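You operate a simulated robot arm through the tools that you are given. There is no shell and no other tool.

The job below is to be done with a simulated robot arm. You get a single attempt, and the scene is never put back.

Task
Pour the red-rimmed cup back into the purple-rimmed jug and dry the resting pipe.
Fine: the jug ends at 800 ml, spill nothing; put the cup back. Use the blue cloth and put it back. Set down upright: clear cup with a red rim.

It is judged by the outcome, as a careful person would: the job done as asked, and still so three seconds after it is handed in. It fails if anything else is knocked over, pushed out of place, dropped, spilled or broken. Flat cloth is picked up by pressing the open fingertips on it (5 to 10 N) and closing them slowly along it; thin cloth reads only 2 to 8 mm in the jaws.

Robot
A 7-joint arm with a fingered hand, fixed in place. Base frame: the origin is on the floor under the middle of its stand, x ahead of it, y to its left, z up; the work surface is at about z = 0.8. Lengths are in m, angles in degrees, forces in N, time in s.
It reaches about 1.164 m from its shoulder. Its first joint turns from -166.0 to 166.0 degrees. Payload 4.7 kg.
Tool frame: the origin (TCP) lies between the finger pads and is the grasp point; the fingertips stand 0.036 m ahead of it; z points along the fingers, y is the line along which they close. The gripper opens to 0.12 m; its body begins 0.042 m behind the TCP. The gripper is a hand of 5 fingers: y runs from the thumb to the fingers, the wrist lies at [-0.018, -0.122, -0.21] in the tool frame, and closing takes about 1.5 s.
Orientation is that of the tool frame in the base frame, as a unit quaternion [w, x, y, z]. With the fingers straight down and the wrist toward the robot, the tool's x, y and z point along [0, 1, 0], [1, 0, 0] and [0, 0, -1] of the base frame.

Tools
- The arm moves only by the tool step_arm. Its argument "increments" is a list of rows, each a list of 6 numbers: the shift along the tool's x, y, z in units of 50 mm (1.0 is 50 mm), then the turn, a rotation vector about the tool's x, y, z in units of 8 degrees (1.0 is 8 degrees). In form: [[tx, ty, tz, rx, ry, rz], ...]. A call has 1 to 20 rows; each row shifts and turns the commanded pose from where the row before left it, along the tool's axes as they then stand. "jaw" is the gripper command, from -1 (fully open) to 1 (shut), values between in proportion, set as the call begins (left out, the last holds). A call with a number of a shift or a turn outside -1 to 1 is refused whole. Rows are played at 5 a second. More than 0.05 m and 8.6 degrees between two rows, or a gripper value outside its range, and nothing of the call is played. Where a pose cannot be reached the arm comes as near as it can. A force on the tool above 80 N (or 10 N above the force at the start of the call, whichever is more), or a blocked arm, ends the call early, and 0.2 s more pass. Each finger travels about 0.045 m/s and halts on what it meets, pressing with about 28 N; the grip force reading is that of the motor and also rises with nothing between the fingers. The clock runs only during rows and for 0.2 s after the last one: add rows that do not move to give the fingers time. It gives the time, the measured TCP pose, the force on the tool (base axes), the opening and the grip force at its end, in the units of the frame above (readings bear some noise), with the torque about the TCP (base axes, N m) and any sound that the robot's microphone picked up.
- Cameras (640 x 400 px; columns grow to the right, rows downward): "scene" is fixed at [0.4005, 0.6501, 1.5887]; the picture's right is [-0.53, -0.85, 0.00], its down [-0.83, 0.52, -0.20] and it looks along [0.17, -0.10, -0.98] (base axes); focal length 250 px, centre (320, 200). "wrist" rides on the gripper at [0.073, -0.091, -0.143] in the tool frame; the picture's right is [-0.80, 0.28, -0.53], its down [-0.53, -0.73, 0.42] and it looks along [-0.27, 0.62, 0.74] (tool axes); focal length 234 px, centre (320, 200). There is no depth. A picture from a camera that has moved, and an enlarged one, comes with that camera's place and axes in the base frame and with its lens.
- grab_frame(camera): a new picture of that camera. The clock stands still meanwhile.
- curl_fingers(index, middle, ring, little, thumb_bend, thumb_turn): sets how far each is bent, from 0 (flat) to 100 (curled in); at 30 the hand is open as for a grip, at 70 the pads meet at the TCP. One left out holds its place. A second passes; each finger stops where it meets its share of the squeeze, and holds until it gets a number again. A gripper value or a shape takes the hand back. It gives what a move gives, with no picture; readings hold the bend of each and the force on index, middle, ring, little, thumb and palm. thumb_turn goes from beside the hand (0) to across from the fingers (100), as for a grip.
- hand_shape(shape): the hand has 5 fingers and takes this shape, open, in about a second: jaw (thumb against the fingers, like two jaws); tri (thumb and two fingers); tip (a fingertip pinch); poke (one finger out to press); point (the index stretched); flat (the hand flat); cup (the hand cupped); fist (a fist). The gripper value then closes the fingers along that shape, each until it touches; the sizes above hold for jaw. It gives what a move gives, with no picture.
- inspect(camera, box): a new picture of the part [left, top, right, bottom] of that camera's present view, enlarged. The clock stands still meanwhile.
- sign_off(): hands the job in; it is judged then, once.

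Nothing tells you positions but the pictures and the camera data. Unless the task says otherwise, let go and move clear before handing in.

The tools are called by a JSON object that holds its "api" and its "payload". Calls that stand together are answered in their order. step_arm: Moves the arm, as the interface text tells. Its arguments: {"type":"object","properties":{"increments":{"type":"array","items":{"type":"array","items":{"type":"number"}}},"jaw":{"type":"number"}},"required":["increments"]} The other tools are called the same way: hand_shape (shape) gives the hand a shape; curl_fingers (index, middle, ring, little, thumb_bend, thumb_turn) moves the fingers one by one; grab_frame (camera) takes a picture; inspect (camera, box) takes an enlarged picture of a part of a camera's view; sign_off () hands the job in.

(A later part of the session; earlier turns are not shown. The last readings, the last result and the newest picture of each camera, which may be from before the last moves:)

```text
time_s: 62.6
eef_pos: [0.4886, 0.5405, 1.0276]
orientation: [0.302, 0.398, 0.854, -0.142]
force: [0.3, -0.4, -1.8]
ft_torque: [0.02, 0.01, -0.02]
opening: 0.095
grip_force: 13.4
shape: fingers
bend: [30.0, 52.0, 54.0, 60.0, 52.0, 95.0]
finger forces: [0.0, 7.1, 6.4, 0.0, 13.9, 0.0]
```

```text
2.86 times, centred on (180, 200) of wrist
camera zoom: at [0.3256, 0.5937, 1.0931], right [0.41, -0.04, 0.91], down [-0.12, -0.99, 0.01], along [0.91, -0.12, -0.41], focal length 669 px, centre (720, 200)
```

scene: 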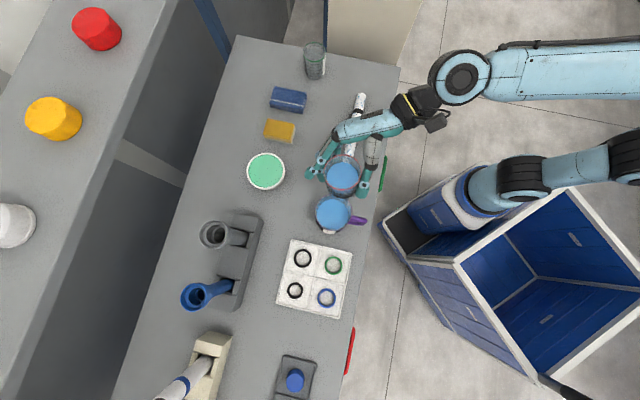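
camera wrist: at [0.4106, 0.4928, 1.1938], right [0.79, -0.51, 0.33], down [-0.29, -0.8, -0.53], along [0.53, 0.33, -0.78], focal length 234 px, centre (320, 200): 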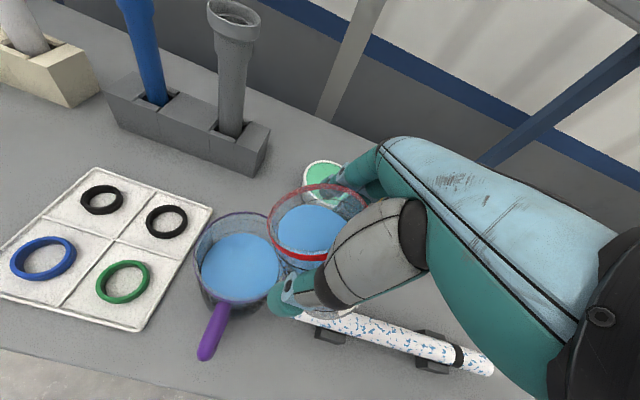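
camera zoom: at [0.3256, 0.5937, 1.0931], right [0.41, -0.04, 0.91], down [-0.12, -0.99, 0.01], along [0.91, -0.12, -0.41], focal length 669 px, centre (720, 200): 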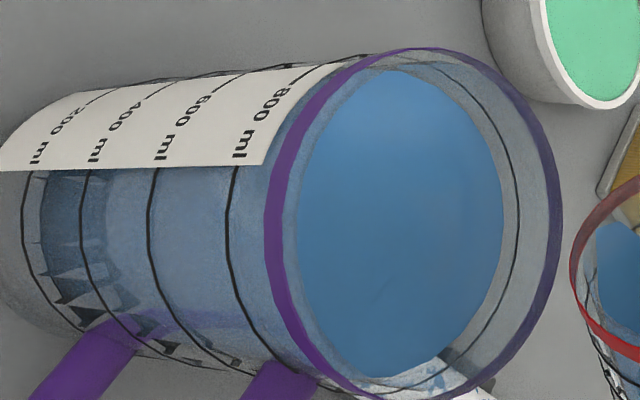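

The flow stopped at this tilt with a little left in the cup, and the jug is just below the 800 ring. I'll tip on to about 104° to empty it.

{"api": "step_arm", "payload": {"increments": [[0.018, 0, -0.024, 0, -0.25, 0], [0.018, 0, -0.024, 0, -0.25, 0], [0.016, 0, -0.028, 0, -0.25, 0], [0.016, 0, -0.028, 0, -0.25, 0], [0.016, 0, -0.028, 0, -0.25, 0], [0.016, 0, -0.028, 0, -0.25, 0], [0.012, 0, -0.032, 0, -0.25, 0], [0.012, 0, -0.032, 0, -0.25, 0], [0.012, 0, -0.032, 0, -0.25, 0], [0.012, 0, -0.032, 0, -0.25, 0], [0, 0, 0, 0, 0, 0], [0, 0, 0, 0, 0, 0], [0, 0, 0, 0, 0, 0], [0, 0, 0, 0, 0, 0]]}}

{"api": "inspect", "payload": {"camera": "wrist", "box": [70, 90, 370, 350]}}

{"api": "inspect", "payload": {"camera": "scene", "box": [290, 140, 390, 240]}}

```text
time_s: 65.6
eef_pos: [0.48, 0.5544, 1.0307]
orientation: [0.446, 0.367, 0.789, -0.209]
force: [-0.2, 1.2, -0.6]
ft_torque: [-0.02, 0.03, -0.01]
opening: 0.095
grip_force: 13.6
shape: fingers
bend: [30.0, 52.0, 54.0, 60.0, 52.0, 95.0]
finger forces: [0.1, 7.2, 6.4, 0.0, 14.0, 0.0]
```

```text
1.54 times, centred on (220, 220) of wrist
camera zoom: at [0.3069, 0.6166, 1.0433], right [0.19, 0.21, 0.96], down [-0.15, -0.96, 0.24], along [0.97, -0.19, -0.15], focal length 360 px, centre (474, 169)
```

zoom: 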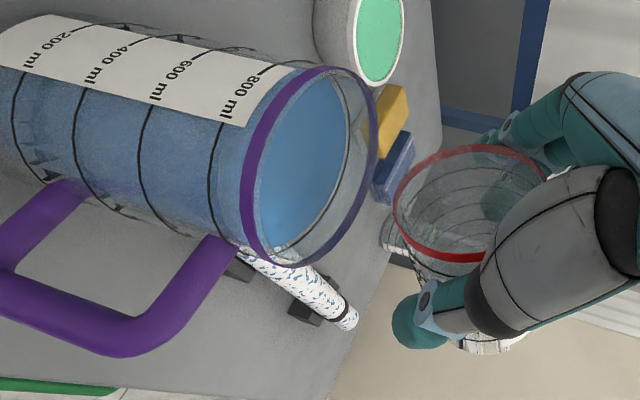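

```text
4.00 times, centred on (340, 190) of scene
camera zoom: at [0.4005, 0.6501, 1.5887], right [-0.53, -0.85, 0.0], down [-0.83, 0.52, -0.2], along [0.17, -0.1, -0.98], focal length 1001 px, centre (240, 240)
```

zoom: 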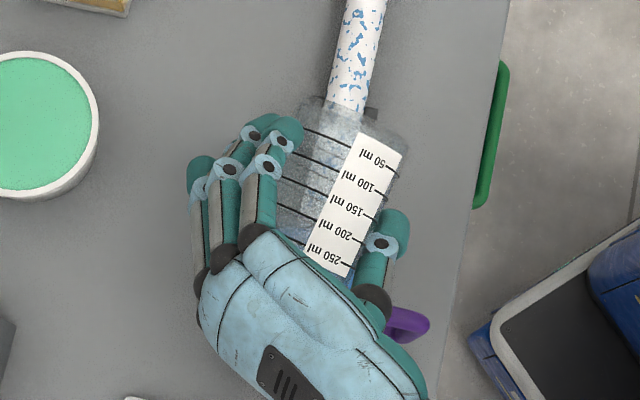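

The cup is empty. I'll check the jug level from this view and then bring the cup back upright.

{"api": "inspect", "payload": {"camera": "wrist", "box": [150, 110, 270, 230]}}

{"api": "step_arm", "payload": {"increments": [[0, 0, 0, 0, 0, 0], [0, 0, 0, 0, 0, 0], [0, 0, 0, 0, 0, 0], [0, 0, 0, 0, 0, 0], [0, 0, 0, 0, 0, 0]]}}

{"api": "inspect", "payload": {"camera": "wrist", "box": [70, 90, 370, 350]}}

```text
3.33 times, centred on (210, 170) of wrist
camera zoom: at [0.3069, 0.6166, 1.0433], right [0.19, 0.21, 0.96], down [-0.15, -0.96, 0.24], along [0.97, -0.19, -0.15], focal length 781 px, centre (687, 300)
```

zoom: 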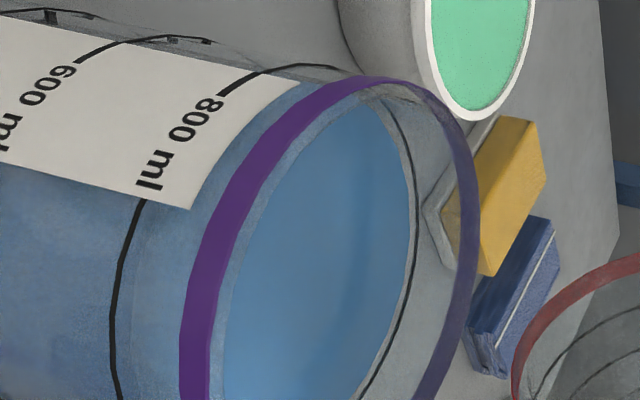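

```text
time_s: 66.8
eef_pos: [0.4784, 0.5548, 1.0313]
orientation: [0.446, 0.368, 0.789, -0.209]
force: [-0.6, -0.8, 0.0]
ft_torque: [0.01, 0.06, -0.05]
opening: 0.0953
grip_force: 13.6
shape: fingers
bend: [30.0, 52.0, 54.0, 60.0, 52.0, 95.0]
finger forces: [0.0, 7.2, 6.4, 0.0, 13.9, 0.0]
```

```text
1.54 times, centred on (220, 220) of wrist
camera zoom: at [0.3069, 0.6166, 1.0433], right [0.19, 0.21, 0.96], down [-0.15, -0.96, 0.24], along [0.97, -0.19, -0.15], focal length 360 px, centre (474, 169)
```

zoom: 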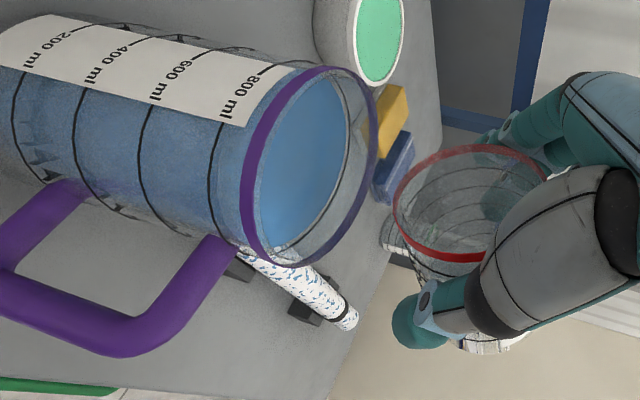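

The jug's surface now lies at the 800 ring and no drops remain on the lip. I'll lift a bit and bring the cup back upright.

{"api": "step_arm", "payload": {"increments": [[-0.514, 0, -0.309, 0, 0, 0], [-0.514, 0, -0.309, 0, 0, 0], [0, 0, 0, 0, 1, 0], [0, 0, 0, 0, 1, 0], [0, 0, 0, 0, 1, 0], [0, 0, 0, 0, 1, 0], [0, 0, 0, 0, 1, 0], [0, 0, 0, 0, 1, 0], [0, 0, 0, 0, 1, 0], [0, 0, 0, 0, 1, 0], [0, 0, 0, 0, 1, 0], [0, 0, 0, 0, 1, 0], [0, 0, 0, 0, 1, 0], [0, 0, 0, 0, 1, 0], [0, 0, 0, 0, 1, 0], [0, 0, 0, 0, 0, 0]]}}

{"api": "grab_frame", "payload": {"camera": "scene"}}

{"api": "grab_frame", "payload": {"camera": "wrist"}}

```text
time_s: 70.2
eef_pos: [0.4791, 0.5522, 1.0906]
orientation: [-0.349, 0.391, 0.837, 0.161]
force: [0.0, 0.0, -1.5]
ft_torque: [-0.03, -0.04, 0.01]
opening: 0.0952
grip_force: 13.6
shape: fingers
bend: [30.0, 52.0, 54.0, 60.0, 52.0, 95.0]
finger forces: [0.0, 7.2, 6.3, 0.1, 13.5, 0.1]
```

```text
taken
```

scene: 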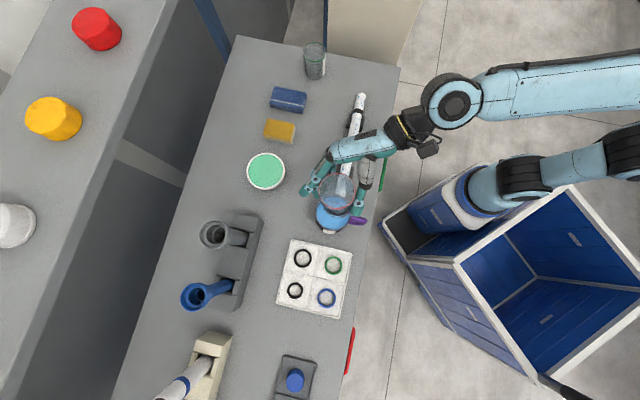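

```text
taken
camera wrist: at [0.4424, 0.4554, 1.2444], right [0.82, -0.54, -0.2], down [-0.51, -0.53, -0.67], along [0.26, 0.65, -0.71], focal length 234 px, centre (320, 200)
```

wrist: 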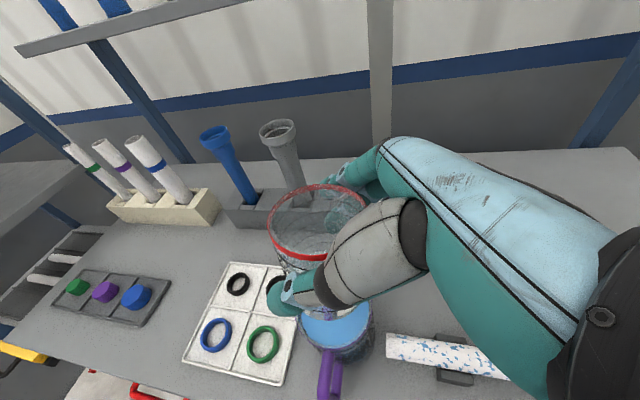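

The empty cup is upright again. I'll retrace the carry path: away from the jug and back to the earlier heading.

{"api": "step_arm", "payload": {"increments": [[0.514, -0.236, 0.381, 0, 0, 0], [0.514, -0.236, 0.381, 0, 0, 0], [0.514, -0.236, 0.381, 0, 0, 0], [0.514, -0.236, 0.381, 0, 0, 0], [0, 0, 0, -0.619, 0, 0.616], [0, 0, 0, -0.619, 0, 0.616], [0, 0, 0, -0.619, 0, 0.616], [0, 0, 0, -0.619, 0, 0.616], [0, 0, 0, -0.619, 0, 0.616], [0, 0, 0, -0.619, 0, 0.616], [0, 0, 0, -0.619, 0, 0.616], [0, 0, 0, -0.619, 0, 0.616], [0, 0, 0, 0, 0, 0]]}}

{"api": "inspect", "payload": {"camera": "scene", "box": [290, 150, 390, 250]}}

{"api": "inspect", "payload": {"camera": "scene", "box": [250, 310, 394, 400]}}

```text
time_s: 73.0
eef_pos: [0.3611, 0.6207, 1.111]
orientation: [-0.23, 0.737, 0.557, 0.305]
force: [-0.4, 0.0, -1.1]
ft_torque: [0.0, 0.02, 0.02]
opening: 0.0953
grip_force: 13.5
shape: fingers
bend: [30.0, 52.0, 54.0, 60.0, 52.0, 95.0]
finger forces: [0.0, 7.1, 6.4, 0.0, 13.4, 0.0]
```

```text
4.00 times, centred on (340, 200) of scene
camera zoom: at [0.4005, 0.6501, 1.5887], right [-0.53, -0.85, 0.0], down [-0.83, 0.52, -0.2], along [0.17, -0.1, -0.98], focal length 1001 px, centre (240, 200)
```

zoom: 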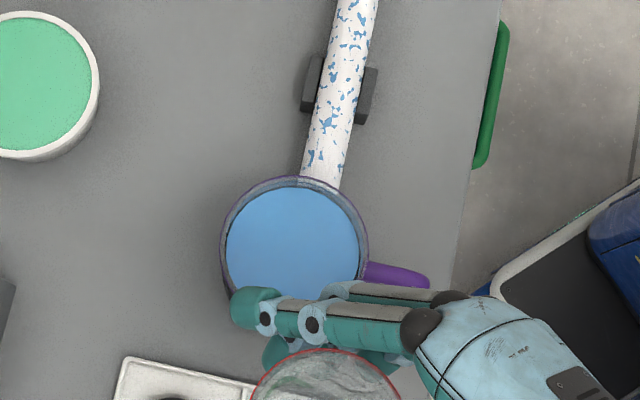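

```text
4.44 times, centred on (322, 355) of scene
camera zoom: at [0.4005, 0.6501, 1.5887], right [-0.53, -0.85, 0.0], down [-0.83, 0.52, -0.2], along [0.17, -0.1, -0.98], focal length 1112 px, centre (311, -489)
```

zoom: 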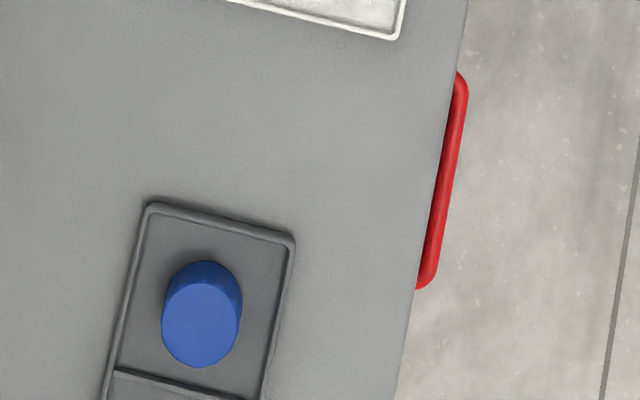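

No spill is visible and the spot for the cup is free. I'll carry the cup back to just above where it stood.

{"api": "step_arm", "payload": {"increments": [[0.028, -0.588, 0.42, 0, 0, 0], [0.028, -0.588, 0.42, 0, 0, 0], [0.028, -0.588, 0.42, 0, 0, 0], [0.028, -0.588, 0.42, 0, 0, 0], [0.028, -0.588, 0.42, 0, 0, 0], [0.028, -0.588, 0.42, 0, 0, 0], [0.028, -0.588, 0.42, 0, 0, 0], [0.028, -0.588, 0.42, 0, 0, 0], [0, 0, 0, 0, 0, 0]]}}

{"api": "inspect", "payload": {"camera": "scene", "box": [250, 310, 394, 400]}}

```text
time_s: 75.0
eef_pos: [0.17, 0.8064, 0.999]
orientation: [-0.231, 0.737, 0.557, 0.305]
force: [-1.0, -0.1, 0.2]
ft_torque: [0.0, 0.03, -0.01]
opening: 0.0952
grip_force: 13.3
shape: fingers
bend: [30.0, 52.0, 54.0, 60.0, 52.0, 95.0]
finger forces: [0.0, 7.1, 6.4, 0.0, 13.4, 0.1]
```

```text
4.44 times, centred on (322, 355) of scene
camera zoom: at [0.4005, 0.6501, 1.5887], right [-0.53, -0.85, 0.0], down [-0.83, 0.52, -0.2], along [0.17, -0.1, -0.98], focal length 1112 px, centre (311, -489)
```

zoom: 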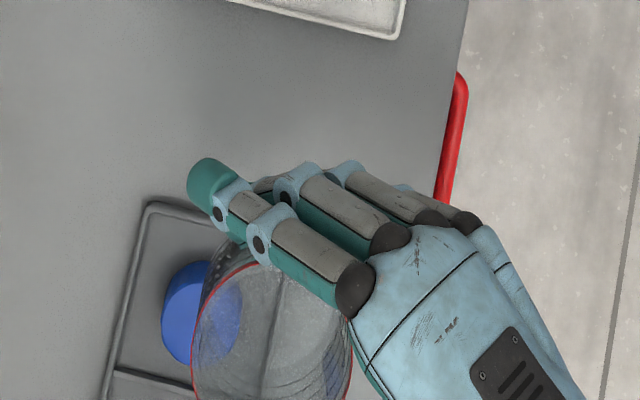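

I'll lower the cup to just above the table, nudged 2–3 mm away from the tray's edge for clearance.

{"api": "step_arm", "payload": {"increments": [[-0.295, 0.008, 0.299, 0, 0, 0], [-0.295, 0.008, 0.299, 0, 0, 0], [-0.295, 0.008, 0.299, 0, 0, 0], [-0.295, 0.008, 0.299, 0, 0, 0], [-0.295, 0.008, 0.299, 0, 0, 0], [-0.27, 0.008, 0.275, 0, 0, 0], [0, 0, 0, 0, 0, 0]]}}

{"api": "inspect", "payload": {"camera": "scene", "box": [280, 325, 344, 385]}}

{"api": "inspect", "payload": {"camera": "wrist", "box": [220, 160, 440, 360]}}

```text
time_s: 76.6
eef_pos: [0.173, 0.8062, 0.8753]
orientation: [-0.231, 0.738, 0.556, 0.305]
force: [-0.2, 0.1, 0.4]
ft_torque: [0.02, 0.03, 0.01]
opening: 0.0947
grip_force: 13.6
shape: fingers
bend: [30.0, 52.0, 54.0, 60.0, 53.0, 95.0]
finger forces: [0.0, 7.3, 6.2, 0.0, 13.6, 0.1]
```

```text
6.67 times, centred on (312, 355) of scene
camera zoom: at [0.4005, 0.6501, 1.5887], right [-0.53, -0.85, 0.0], down [-0.83, 0.52, -0.2], along [0.17, -0.1, -0.98], focal length 1668 px, centre (373, -833)
```

zoom: 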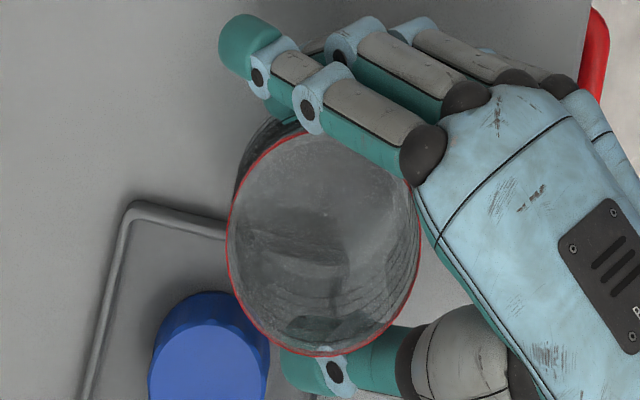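

```text
2.00 times, centred on (330, 260) of wrist
camera zoom: at [0.0717, 0.7817, 1.0278], right [0.01, -0.98, -0.2], down [-0.73, 0.13, -0.68], along [0.69, 0.15, -0.71], focal length 468 px, centre (300, 80)
```

zoom: 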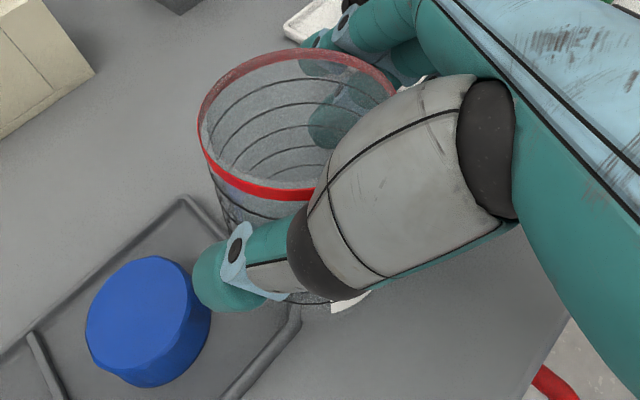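

The rim is within about 5 mm of its original spot, on the safe side of the tray. I'll lower the last millimetres in small steps, watching the force.

{"api": "step_arm", "payload": {"increments": [[-0.028, 0, 0.028, 0, 0, 0], [-0.028, 0, 0.028, 0, 0, 0], [0, 0, 0, 0, 0, 0]]}}

{"api": "step_arm", "payload": {"increments": [[-0.021, 0, 0.021, 0, 0, 0], [0, 0, 0, 0, 0, 0]]}}

{"api": "step_arm", "payload": {"increments": [[-0.021, 0, 0.021, 0, 0, 0], [0, 0, 0, 0, 0, 0]]}}

```text
time_s: 77.4
eef_pos: [0.1732, 0.8052, 0.8709]
orientation: [-0.231, 0.738, 0.556, 0.305]
force: [1.1, -1.1, 3.3]
ft_torque: [0.08, -0.01, -0.02]
opening: 0.0923
grip_force: 11.7
shape: fingers
bend: [30.0, 53.0, 55.0, 60.0, 54.0, 95.0]
finger forces: [0.6, 6.5, 5.1, 0.1, 11.6, 0.0]
```

```text
time_s: 78.0
eef_pos: [0.1724, 0.8053, 0.8707]
orientation: [-0.23, 0.738, 0.557, 0.305]
force: [1.9, -1.3, 8.9]
ft_torque: [0.07, -0.12, 0.0]
opening: 0.0924
grip_force: 12.0
shape: fingers
bend: [30.0, 53.0, 55.0, 60.0, 54.0, 95.0]
finger forces: [0.5, 6.6, 5.1, 0.0, 11.8, 0.1]
```

```text
time_s: 78.6
eef_pos: [0.1711, 0.8049, 0.8694]
orientation: [-0.232, 0.737, 0.556, 0.305]
force: [2.0, -2.2, 15.3]
ft_torque: [0.05, -0.2, 0.05]
opening: 0.0928
grip_force: 12.1
shape: fingers
bend: [30.0, 53.0, 55.0, 60.0, 54.0, 94.0]
finger forces: [0.3, 6.9, 5.2, 0.1, 12.3, 0.0]
```

The cup has touched down (15 N now). I'll ease up 2 mm and check that it stands flat before letting go.

{"api": "step_arm", "payload": {"increments": [[0.028, 0, -0.028, 0, 0, 0], [0, 0, 0, 0, 0, 0]]}}

{"api": "inspect", "payload": {"camera": "scene", "box": [280, 325, 344, 385]}}

{"api": "inspect", "payload": {"camera": "wrist", "box": [220, 160, 440, 360]}}

```text
time_s: 79.2
eef_pos: [0.1724, 0.8054, 0.8705]
orientation: [-0.23, 0.738, 0.557, 0.304]
force: [2.7, -1.0, 9.8]
ft_torque: [0.12, -0.17, -0.01]
opening: 0.0925
grip_force: 12.7
shape: fingers
bend: [30.0, 53.0, 55.0, 60.0, 54.0, 94.0]
finger forces: [0.5, 7.2, 5.0, 0.0, 12.0, 0.0]
```

```text
6.67 times, centred on (312, 355) of scene
camera zoom: at [0.4005, 0.6501, 1.5887], right [-0.53, -0.85, 0.0], down [-0.83, 0.52, -0.2], along [0.17, -0.1, -0.98], focal length 1668 px, centre (373, -833)
```

zoom: 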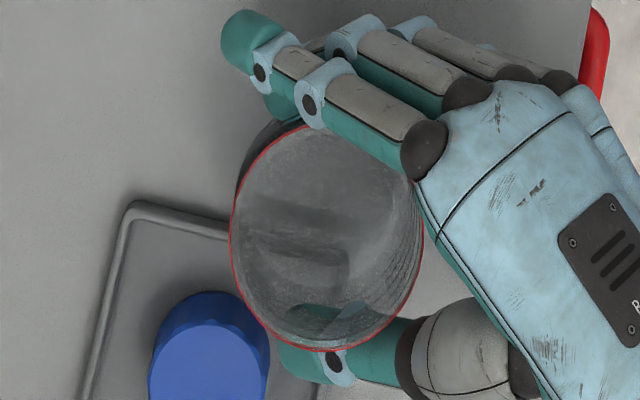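

```text
2.00 times, centred on (330, 260) of wrist
camera zoom: at [0.0714, 0.7814, 1.023], right [0.01, -0.98, -0.2], down [-0.73, 0.13, -0.68], along [0.69, 0.15, -0.71], focal length 468 px, centre (300, 80)
```

zoom: 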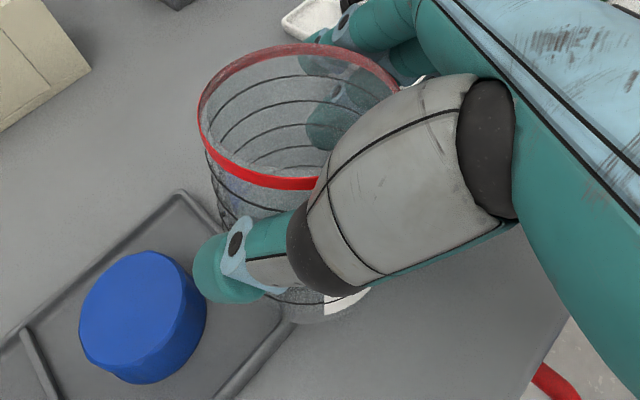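

It still presses with about 10 N, so I'll ease up a little more, then open the fingers.

{"api": "step_arm", "payload": {"increments": [[0.021, 0, -0.021, 0, 0, 0], [0, 0, 0, 0, 0, 0]]}}

{"api": "curl_fingers", "payload": {"middle": 45, "ring": 45, "little": 45, "thumb_bend": 45}}

{"api": "inspect", "payload": {"camera": "scene", "box": [280, 325, 344, 385]}}

```text
time_s: 79.8
eef_pos: [0.1713, 0.8048, 0.8706]
orientation: [-0.23, 0.738, 0.557, 0.304]
force: [1.2, -0.5, 2.9]
ft_torque: [0.04, -0.05, 0.05]
opening: 0.0927
grip_force: 12.9
shape: fingers
bend: [30.0, 53.0, 55.0, 60.0, 54.0, 95.0]
finger forces: [0.5, 6.9, 5.3, 0.0, 12.2, 0.0]
```

```text
time_s: 80.8
eef_pos: [0.1717, 0.8053, 0.8719]
orientation: [-0.23, 0.738, 0.557, 0.304]
force: [0.9, 0.0, 0.1]
ft_torque: [0.0, 0.01, -0.02]
opening: 0.1014
grip_force: 0.7
shape: fingers
bend: [30.0, 45.0, 45.0, 45.0, 45.0, 97.0]
finger forces: [0.3, 0.1, 0.0, 0.1, 0.3, 0.1]
```

```text
6.67 times, centred on (312, 355) of scene
camera zoom: at [0.4005, 0.6501, 1.5887], right [-0.53, -0.85, 0.0], down [-0.83, 0.52, -0.2], along [0.17, -0.1, -0.98], focal length 1668 px, centre (373, -833)
```

zoom: 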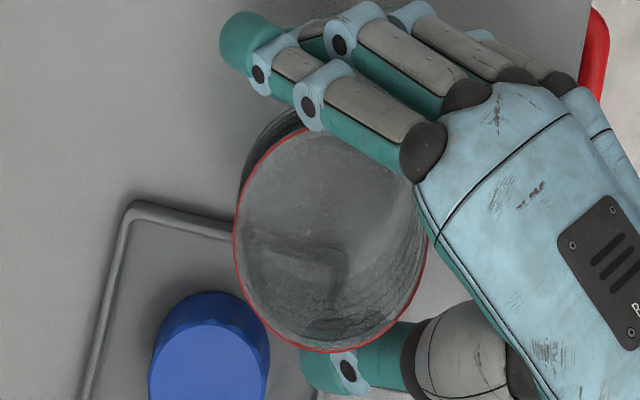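

The cup is released and stands within about 5 mm of its old spot. I'll open the hand fully and look before moving up.

{"api": "curl_fingers", "payload": {"index": 20, "middle": 28, "ring": 28, "little": 28, "thumb_bend": 28}}

{"api": "inspect", "payload": {"camera": "scene", "box": [250, 310, 394, 400]}}

{"api": "inspect", "payload": {"camera": "wrist", "box": [220, 160, 440, 360]}}

```text
time_s: 81.8
eef_pos: [0.1726, 0.806, 0.8725]
orientation: [-0.23, 0.738, 0.557, 0.305]
force: [0.0, 0.1, -0.5]
ft_torque: [-0.01, 0.02, 0.0]
opening: 0.1417
grip_force: 0.0
shape: fingers
bend: [20.0, 28.0, 28.0, 28.0, 28.0, 97.0]
finger forces: [0.0, 0.1, 0.1, 0.0, 0.1, 0.0]
```

```text
4.44 times, centred on (322, 355) of scene
camera zoom: at [0.4005, 0.6501, 1.5887], right [-0.53, -0.85, 0.0], down [-0.83, 0.52, -0.2], along [0.17, -0.1, -0.98], focal length 1112 px, centre (311, -489)
```

zoom: 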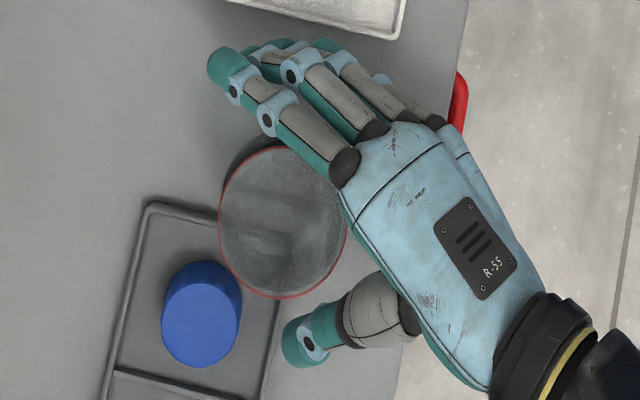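

```text
2.00 times, centred on (330, 260) of wrist
camera zoom: at [0.0715, 0.7817, 1.0246], right [0.01, -0.98, -0.2], down [-0.73, 0.13, -0.68], along [0.69, 0.15, -0.71], focal length 468 px, centre (300, 80)
```

zoom: 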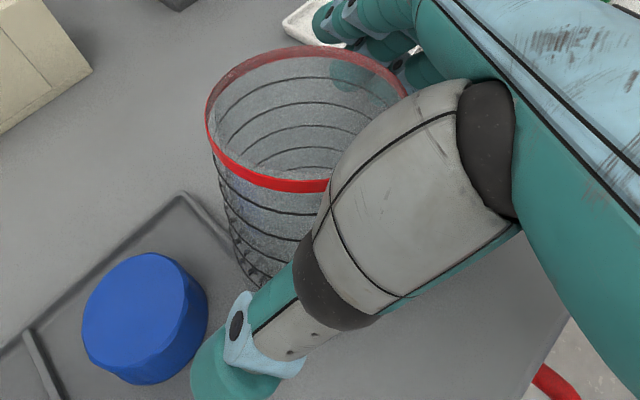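

Everything is clear of the cup. I'll raise the hand straight up and check the cup.

{"api": "step_arm", "payload": {"increments": [[0.28, 0, -0.28, 0, 0, 0], [0.28, 0, -0.28, 0, 0, 0], [0.565, 0, -0.565, 0, 0, 0], [0.565, 0, -0.565, 0, 0, 0], [0.565, 0, -0.565, 0, 0, 0], [0.565, 0, -0.565, 0, 0, 0], [0, 0, 0, 0, 0, 0]]}}

{"api": "inspect", "payload": {"camera": "scene", "box": [250, 310, 394, 400]}}

{"api": "grab_frame", "payload": {"camera": "wrist"}}

```text
time_s: 83.4
eef_pos: [0.1715, 0.8057, 1.0711]
orientation: [-0.231, 0.737, 0.557, 0.306]
force: [-0.1, 0.9, 0.4]
ft_torque: [-0.01, 0.01, 0.01]
opening: 0.1418
grip_force: 0.1
shape: fingers
bend: [20.0, 28.0, 28.0, 28.0, 28.0, 97.0]
finger forces: [0.1, 0.0, 0.1, 0.0, 0.0, 0.1]
```

```text
4.44 times, centred on (322, 355) of scene
camera zoom: at [0.4005, 0.6501, 1.5887], right [-0.53, -0.85, 0.0], down [-0.83, 0.52, -0.2], along [0.17, -0.1, -0.98], focal length 1112 px, centre (311, -489)
```

zoom: 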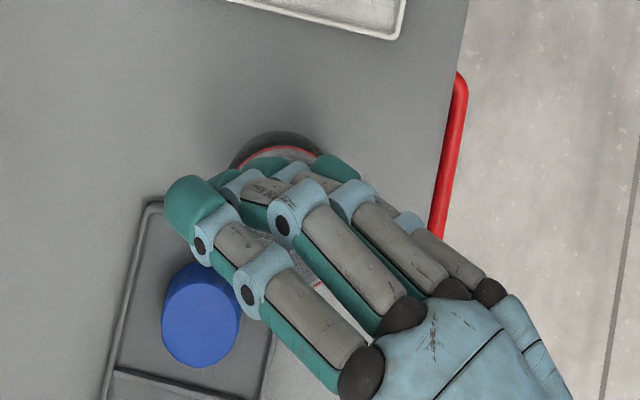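

```text
taken
camera wrist: at [0.0712, 0.7817, 1.224], right [0.01, -0.98, -0.2], down [-0.73, 0.13, -0.68], along [0.69, 0.15, -0.71], focal length 234 px, centre (320, 200)
```

wrist: 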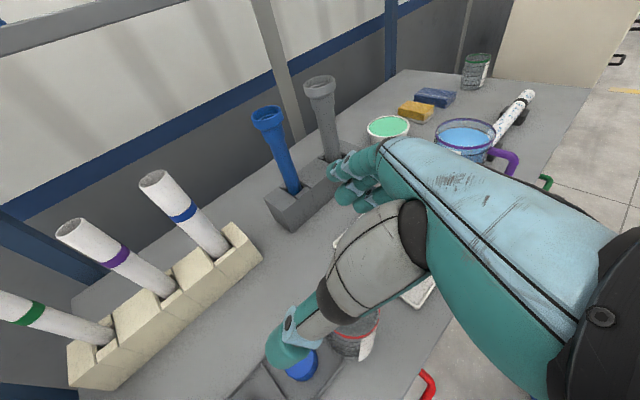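

The cup stands upright in its place. Now for the cloth: I'll put the hand back into its jaw shape, point it down and move toward the far end of the bench for a closer look at the blue cloth and the pipe.

{"api": "hand_shape", "payload": {"shape": "jaw"}}

{"api": "step_arm", "payload": {"increments": [[-0.145, 0.748, -0.405, 0, -0.9375, 0], [-0.196, 0.748, -0.383, 0, -0.9375, 0], [-0.244, 0.748, -0.354, 0, -0.9375, 0], [-0.289, 0.748, -0.319, 0, -0.9375, 0], [-0.328, 0.748, -0.278, 0, -0.9375, 0], [-0.361, 0.748, -0.233, 0, -0.9375, 0], [-0.389, 0.748, -0.184, 0, 0, 0], [-0.389, 0.748, -0.184, 0, 0, 0], [-0.389, 0.748, -0.184, 0, 0, 0], [-0.389, 0.748, -0.184, 0, 0, 0], [-0.389, 0.748, -0.184, 0, 0, 0], [-0.389, 0.748, -0.184, 0, 0, 0], [-0.389, 0.748, -0.184, 0, 0, 0], [-0.389, 0.748, -0.184, 0, 0, 0], [0, 0, 0, 0, 0, -1], [0, 0, 0, 0, 0, -1], [0, 0, 0, 0, 0, 0]]}}

{"api": "grab_frame", "payload": {"camera": "wrist"}}

{"api": "grab_frame", "payload": {"camera": "scene"}}

```text
time_s: 84.3
eef_pos: [0.1713, 0.8058, 1.0713]
orientation: [-0.231, 0.737, 0.557, 0.305]
force: [-0.2, -0.5, -0.6]
ft_torque: [0.02, 0.0, -0.01]
opening: 0.12
grip_force: 0.1
shape: jaw
bend: [30.0, 30.0, 30.0, 30.0, 30.0, 97.0]
finger forces: [0.0, 0.1, 0.1, 0.0, 0.0, 0.0]
```

```text
time_s: 87.9
eef_pos: [0.6023, 0.4011, 1.2009]
orientation: [0.001, 0.706, 0.708, 0.0]
force: [-0.7, 0.3, 0.1]
ft_torque: [0.0, 0.0, -0.01]
opening: 0.1203
grip_force: 0.0
shape: jaw
bend: [30.0, 30.0, 30.0, 30.0, 30.0, 98.0]
finger forces: [0.0, 0.0, 0.0, 0.0, 0.0, 0.0]
```

```text
taken
camera wrist: at [0.511, 0.4727, 1.3432], right [0.28, -0.8, 0.53], down [-0.73, -0.54, -0.42], along [0.62, -0.26, -0.74], focal length 234 px, centre (320, 200)
```

wrist: 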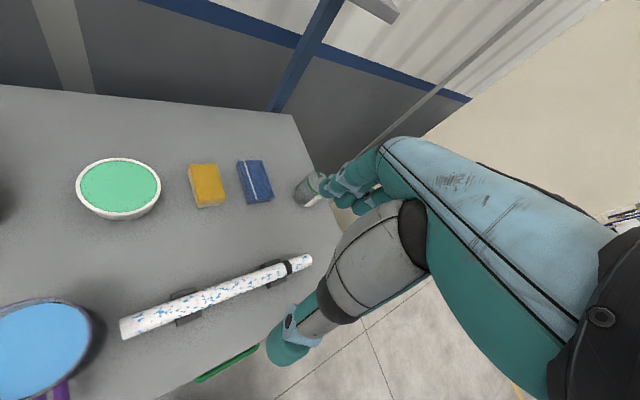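

```text
taken
```

scene: 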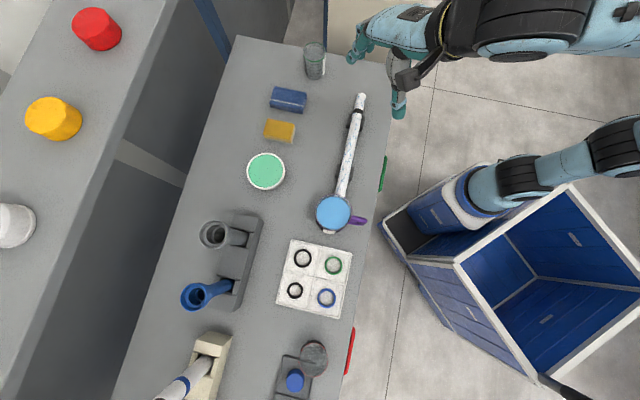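

{"api": "inspect", "payload": {"camera": "wrist", "box": [215, 140, 305, 220]}}

{"api": "inspect", "payload": {"camera": "wrist", "box": [100, 235, 330, 355]}}

{"api": "inspect", "payload": {"camera": "scene", "box": [250, 70, 330, 150]}}

{"api": "inspect", "payload": {"camera": "scene", "box": [270, 330, 350, 400]}}

```text
5.00 times, centred on (260, 180) of wrist
camera zoom: at [0.511, 0.4727, 1.3432], right [0.28, -0.8, 0.53], down [-0.73, -0.54, -0.42], along [0.62, -0.26, -0.74], focal length 1171 px, centre (620, 300)
```

zoom: 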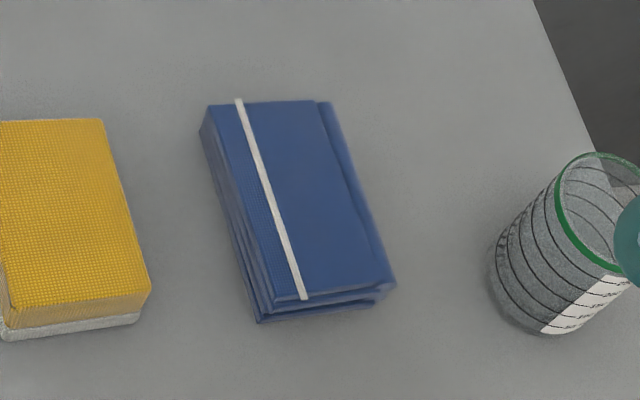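

```text
2.78 times, centred on (215, 295) of wrist
camera zoom: at [0.511, 0.4727, 1.3432], right [0.28, -0.8, 0.53], down [-0.73, -0.54, -0.42], along [0.62, -0.26, -0.74], focal length 652 px, centre (612, -64)
```

zoom: 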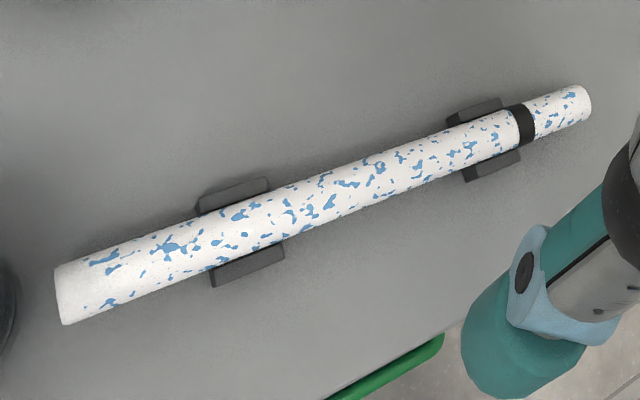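

```text
5.00 times, centred on (290, 110) of scene
camera zoom: at [0.4005, 0.6501, 1.5887], right [-0.53, -0.85, 0.0], down [-0.83, 0.52, -0.2], along [0.17, -0.1, -0.98], focal length 1251 px, centre (470, 650)
```

zoom: 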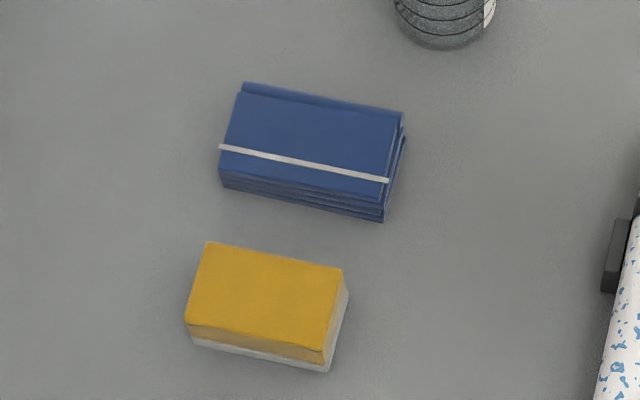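

```text
5.71 times, centred on (310, 365) of scene
camera zoom: at [0.4005, 0.6501, 1.5887], right [-0.53, -0.85, 0.0], down [-0.83, 0.52, -0.2], along [0.17, -0.1, -0.98], focal length 1430 px, centre (377, -743)
```

zoom: 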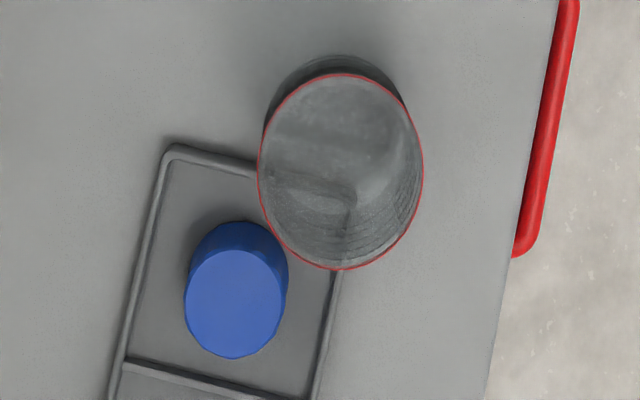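

The cup looks different from before: its rim sits too close to its base line, as if it leans. I'll look at it more closely.

{"api": "inspect", "payload": {"camera": "scene", "box": [290, 335, 330, 375]}}

{"api": "inspect", "payload": {"camera": "scene", "box": [280, 325, 344, 385]}}

```text
10.00 times, centred on (310, 355) of scene
camera zoom: at [0.4005, 0.6501, 1.5887], right [-0.53, -0.85, 0.0], down [-0.83, 0.52, -0.2], along [0.17, -0.1, -0.98], focal length 2502 px, centre (420, -1350)
```

zoom: 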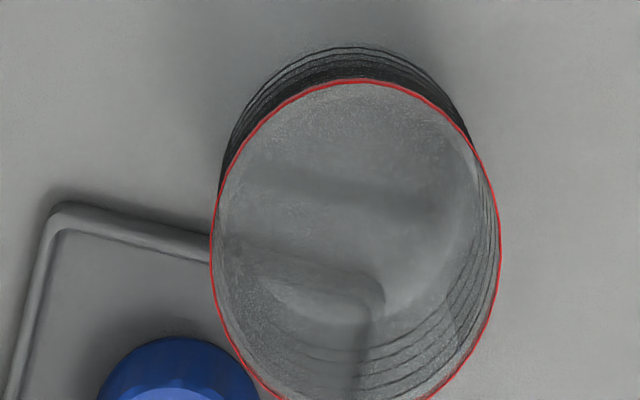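

```text
6.67 times, centred on (312, 355) of scene
camera zoom: at [0.4005, 0.6501, 1.5887], right [-0.53, -0.85, 0.0], down [-0.83, 0.52, -0.2], along [0.17, -0.1, -0.98], focal length 1668 px, centre (373, -833)
```

zoom: 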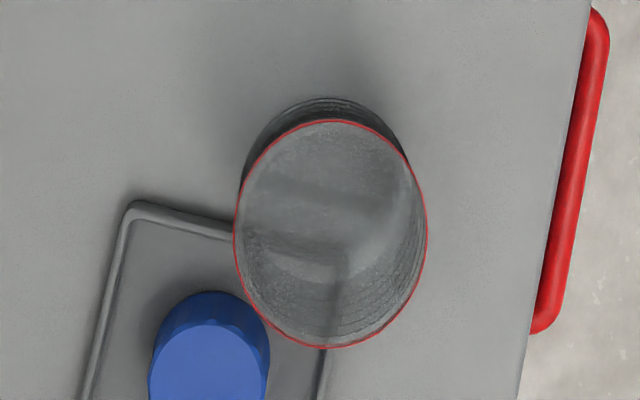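

The cup is indeed leaning: its foot ended up partly on the corner of the cap tray. It must stand upright, so I'll go back, regrasp it and set it down properly, slightly away from the tray.

{"api": "step_arm", "payload": {"increments": [[0, 0, 0, 0, 0, 1], [0, 0, 0, 0, 0, 1], [0.389, -0.748, 0.184, 0, 0, 0], [0.389, -0.748, 0.184, 0, 0, 0], [0.389, -0.748, 0.184, 0, 0, 0], [0.389, -0.748, 0.184, 0, 0, 0], [0.389, -0.748, 0.184, 0, 0, 0], [0.389, -0.748, 0.184, 0, 0, 0], [0.389, -0.748, 0.184, 0, 0, 0], [0.389, -0.748, 0.184, 0, 0, 0], [0.389, -0.748, 0.184, 0, 0.9375, 0], [0.361, -0.748, 0.233, 0, 0.9375, 0], [0.328, -0.748, 0.278, 0, 0.9375, 0], [0.289, -0.748, 0.319, 0, 0.9375, 0], [0.244, -0.748, 0.354, 0, 0.9375, 0], [0.196, -0.748, 0.383, 0, 0.9375, 0], [0, 0, 0, 0, 0, 0]]}}

{"api": "grab_frame", "payload": {"camera": "wrist"}}

{"api": "inspect", "payload": {"camera": "wrist", "box": [280, 280, 420, 400]}}

```text
time_s: 91.5
eef_pos: [0.1722, 0.8047, 1.0707]
orientation: [-0.231, 0.738, 0.556, 0.305]
force: [0.0, -0.3, -0.3]
ft_torque: [0.0, -0.02, -0.02]
opening: 0.1201
grip_force: 0.1
shape: jaw
bend: [30.0, 30.0, 30.0, 30.0, 30.0, 98.0]
finger forces: [0.0, 0.1, 0.1, 0.1, 0.0, 0.1]
```

```text
taken
camera wrist: at [0.0709, 0.7814, 1.2235], right [0.01, -0.98, -0.2], down [-0.73, 0.13, -0.68], along [0.69, 0.15, -0.71], focal length 234 px, centre (320, 200)
```

wrist: 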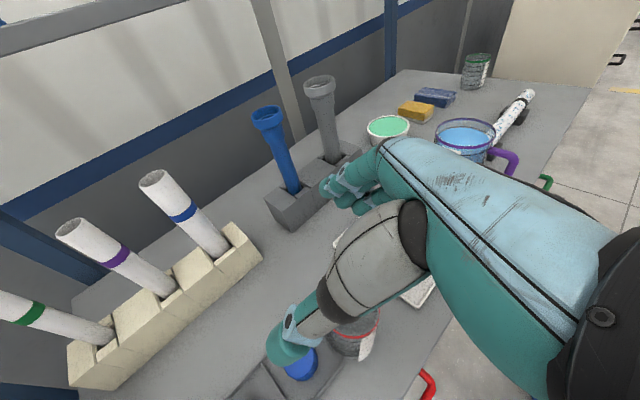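

```text
3.33 times, centred on (350, 340) of wrist
camera zoom: at [0.0709, 0.7814, 1.2235], right [0.01, -0.98, -0.2], down [-0.73, 0.13, -0.68], along [0.69, 0.15, -0.71], focal length 781 px, centre (220, -267)
```

zoom: 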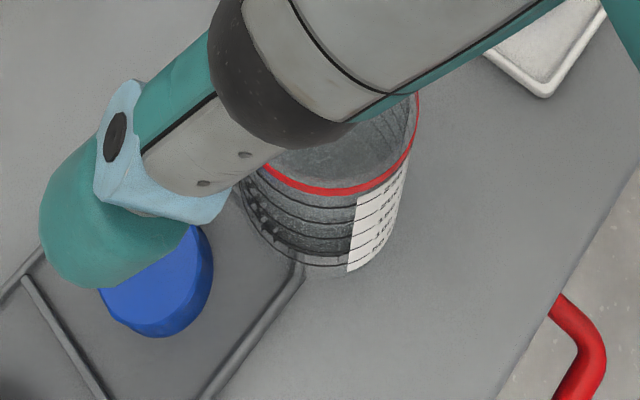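

I'll descend around the cup again with open fingers.

{"api": "step_arm", "payload": {"increments": [[-0.565, 0, 0.565, 0, 0, 0], [-0.565, 0, 0.565, 0, 0, 0], [-0.565, 0, 0.565, 0, 0, 0], [-0.4, 0, 0.4, 0, 0, 0], [-0.3, 0, 0.3, 0, 0, 0], [-0.3, 0, 0.3, 0, 0, 0], [-0.135, 0, 0.135, 0, 0, 0], [0, 0, 0, 0, 0, 0]]}}

{"api": "inspect", "payload": {"camera": "scene", "box": [280, 325, 344, 385]}}

```text
time_s: 93.3
eef_pos: [0.1723, 0.8063, 0.8702]
orientation: [-0.231, 0.737, 0.557, 0.305]
force: [0.5, -0.1, 0.2]
ft_torque: [-0.02, -0.02, 0.0]
opening: 0.1198
grip_force: 0.0
shape: jaw
bend: [30.0, 30.0, 30.0, 30.0, 30.0, 98.0]
finger forces: [0.1, 0.0, 0.0, 0.0, 0.0, 0.0]
```

```text
6.67 times, centred on (312, 355) of scene
camera zoom: at [0.4005, 0.6501, 1.5887], right [-0.53, -0.85, 0.0], down [-0.83, 0.52, -0.2], along [0.17, -0.1, -0.98], focal length 1668 px, centre (373, -833)
```

zoom: 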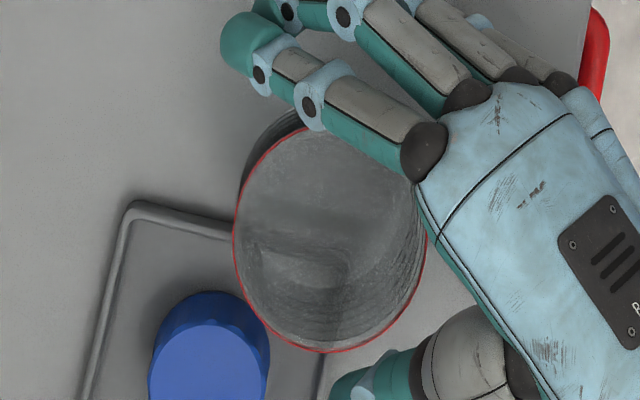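

Same grasp again: thumb, middle and ring on the glass, index kept out.

{"api": "curl_fingers", "payload": {"index": 25, "middle": 60, "ring": 60, "little": 50, "thumb_bend": 60}}

{"api": "step_arm", "payload": {"increments": [[0.071, 0, -0.071, 0, 0, 0], [0.071, 0, -0.071, 0, 0, 0], [0.141, 0, -0.141, 0, 0, 0], [0.141, 0, -0.141, 0, 0, 0], [0.141, 0, -0.141, 0, 0, 0], [0, 0, 0, 0, 0, 0]]}}

{"api": "inspect", "payload": {"camera": "scene", "box": [280, 325, 344, 385]}}

{"api": "inspect", "payload": {"camera": "wrist", "box": [220, 160, 440, 360]}}

```text
time_s: 94.3
eef_pos: [0.1721, 0.805, 0.8712]
orientation: [-0.23, 0.738, 0.556, 0.306]
force: [0.7, 0.0, 2.5]
ft_torque: [0.04, -0.11, 0.01]
opening: 0.1041
grip_force: 13.7
shape: fingers
bend: [25.0, 52.0, 55.0, 50.0, 51.0, 95.0]
finger forces: [0.0, 8.5, 4.4, 0.0, 14.0, 0.1]
```

```text
time_s: 95.7
eef_pos: [0.1733, 0.8054, 0.9111]
orientation: [-0.231, 0.736, 0.558, 0.305]
force: [-0.6, 0.4, 0.6]
ft_torque: [-0.02, 0.02, 0.0]
opening: 0.1043
grip_force: 13.8
shape: fingers
bend: [25.0, 52.0, 55.0, 50.0, 51.0, 95.0]
finger forces: [0.0, 8.6, 4.7, 0.1, 14.0, 0.0]
```

```text
6.67 times, centred on (312, 355) of scene
camera zoom: at [0.4005, 0.6501, 1.5887], right [-0.53, -0.85, 0.0], down [-0.83, 0.52, -0.2], along [0.17, -0.1, -0.98], focal length 1668 px, centre (373, -833)
```

zoom: 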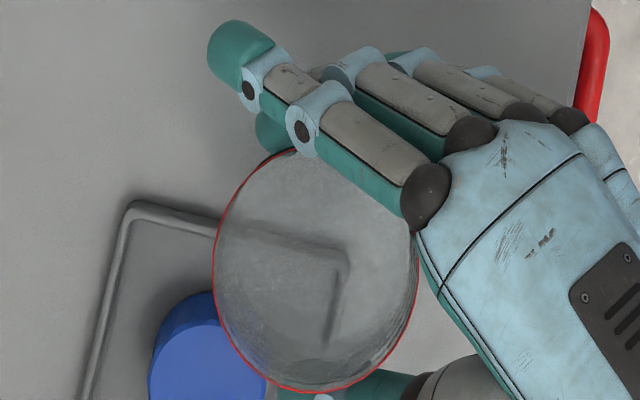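

```text
2.00 times, centred on (330, 260) of wrist
camera zoom: at [0.0717, 0.7821, 1.0633], right [0.01, -0.98, -0.2], down [-0.73, 0.13, -0.68], along [0.69, 0.15, -0.71], focal length 468 px, centre (300, 80)
```

zoom: 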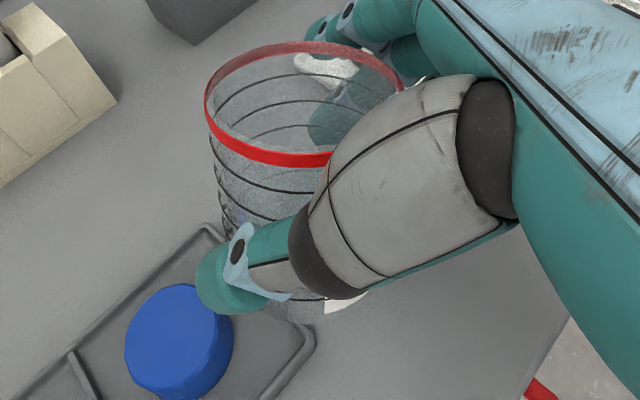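

The cup is held but leans in the hand. I'll raise it clear and measure its tilt so I can level it before setting it down.

{"api": "step_arm", "payload": {"increments": [[0.424, 0, -0.424, 0, 0, 0], [0.424, 0, -0.424, 0, 0, 0], [0.424, 0, -0.424, 0, 0, 0], [0, 0, 0, 0, 0, 0]]}}

{"api": "inspect", "payload": {"camera": "scene", "box": [270, 325, 350, 400]}}

{"api": "inspect", "payload": {"camera": "wrist", "box": [240, 160, 380, 320]}}

```text
time_s: 96.7
eef_pos: [0.1729, 0.8057, 1.0007]
orientation: [-0.23, 0.738, 0.557, 0.305]
force: [-0.1, -0.3, 0.2]
ft_torque: [0.0, 0.01, 0.0]
opening: 0.1043
grip_force: 13.3
shape: fingers
bend: [25.0, 52.0, 55.0, 50.0, 51.0, 95.0]
finger forces: [0.0, 8.7, 4.6, 0.1, 14.0, 0.0]
```

```text
5.33 times, centred on (310, 362) of scene
camera zoom: at [0.4005, 0.6501, 1.5887], right [-0.53, -0.85, 0.0], down [-0.83, 0.52, -0.2], along [0.17, -0.1, -0.98], focal length 1334 px, centre (373, -667)
```

zoom: 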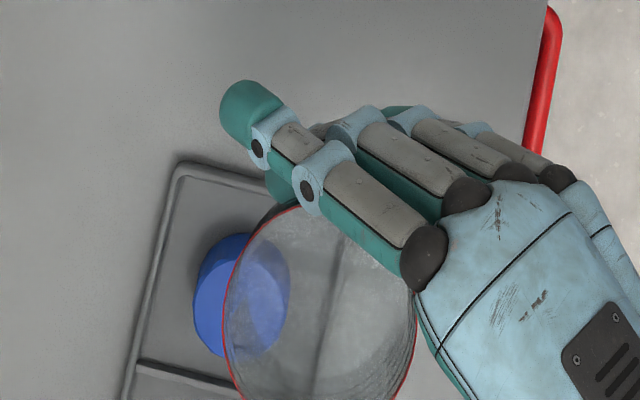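

```text
2.50 times, centred on (310, 240) of wrist
camera zoom: at [0.0724, 0.7814, 1.1535], right [0.01, -0.98, -0.2], down [-0.73, 0.13, -0.68], along [0.69, 0.15, -0.71], focal length 585 px, centre (345, 100)
```

zoom: 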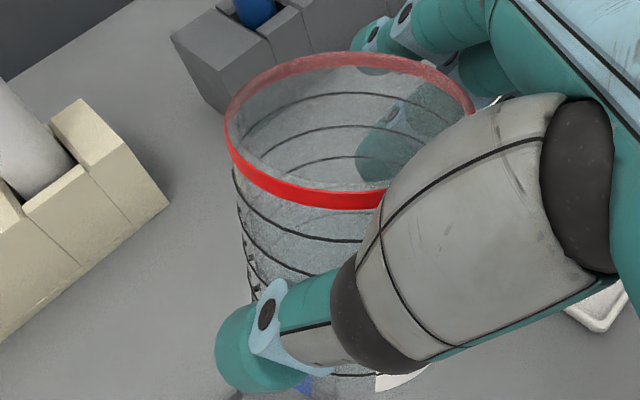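

From the two views the cup leans about 15° toward the fingers in the hand. I'll roll the hand the opposite way to level the cup and check.

{"api": "step_arm", "payload": {"increments": [[0, 0, 0, -0.44, -0.107, -0.44], [0, 0, 0, -0.44, -0.107, -0.44], [0, 0, 0, -0.44, -0.107, -0.44], [0, 0, 0, 0, 0, 0]]}}

{"api": "inspect", "payload": {"camera": "scene", "box": [270, 325, 350, 400]}}

{"api": "grab_frame", "payload": {"camera": "wrist"}}

```text
time_s: 97.7
eef_pos: [0.1721, 0.8055, 0.9998]
orientation: [-0.121, 0.708, 0.597, 0.358]
force: [-0.1, 0.4, 0.0]
ft_torque: [-0.01, 0.01, -0.03]
opening: 0.1044
grip_force: 13.7
shape: fingers
bend: [25.0, 52.0, 55.0, 50.0, 51.0, 95.0]
finger forces: [0.0, 8.6, 4.8, 0.0, 14.2, 0.0]
```

```text
5.33 times, centred on (310, 362) of scene
camera zoom: at [0.4005, 0.6501, 1.5887], right [-0.53, -0.85, 0.0], down [-0.83, 0.52, -0.2], along [0.17, -0.1, -0.98], focal length 1334 px, centre (373, -667)
```

zoom: 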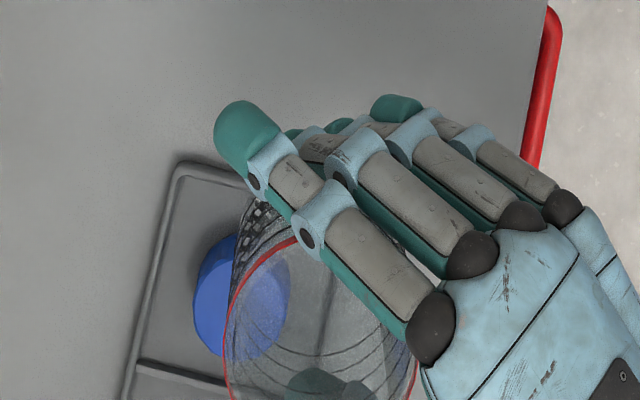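

```text
taken
camera wrist: at [0.0384, 0.798, 1.1266], right [0.04, -1.0, -0.08], down [-0.54, 0.04, -0.84], along [0.84, 0.08, -0.54], focal length 234 px, centre (320, 200)
```

wrist: 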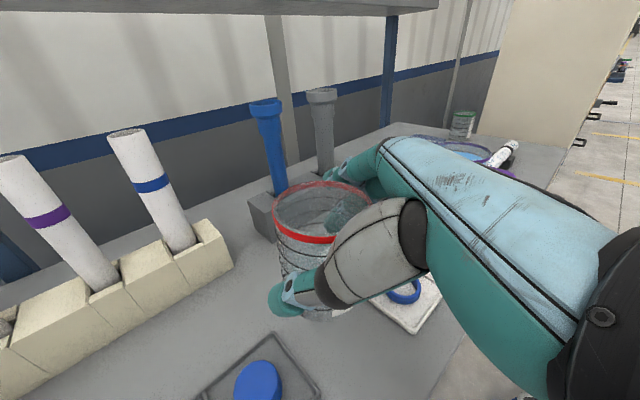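

I'll zoom in on the cup to check whether its axis is now vertical.

{"api": "inspect", "payload": {"camera": "wrist", "box": [250, 165, 400, 335]}}

{"api": "inspect", "payload": {"camera": "scene", "box": [290, 345, 360, 400]}}

```text
2.35 times, centred on (325, 250) of wrist
camera zoom: at [0.0384, 0.798, 1.1266], right [0.04, -1.0, -0.08], down [-0.54, 0.04, -0.84], along [0.84, 0.08, -0.54], focal length 551 px, centre (308, 82)
```

zoom: 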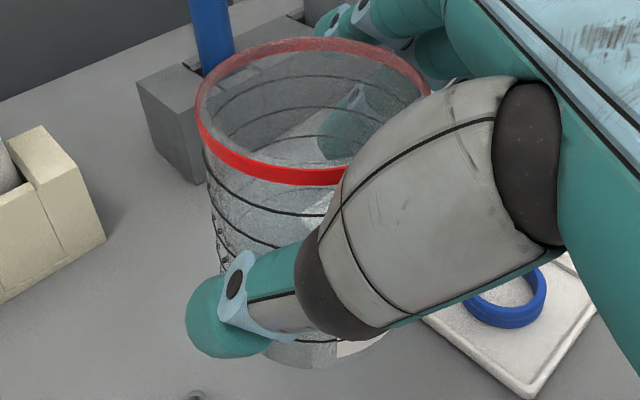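

```text
7.27 times, centred on (325, 372) of scene
camera zoom: at [0.4005, 0.6501, 1.5887], right [-0.53, -0.85, 0.0], down [-0.83, 0.52, -0.2], along [0.17, -0.1, -0.98], focal length 1820 px, centre (284, -1054)
```

zoom: 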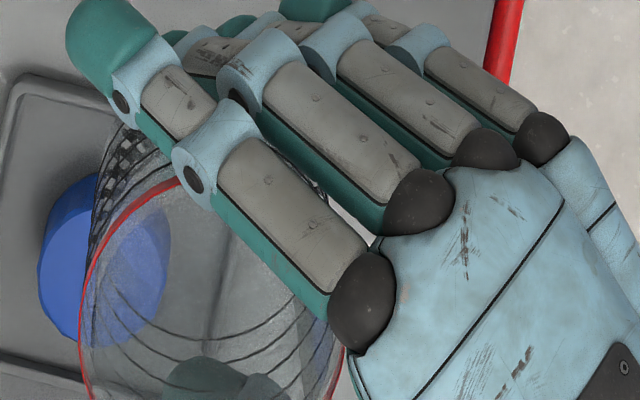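

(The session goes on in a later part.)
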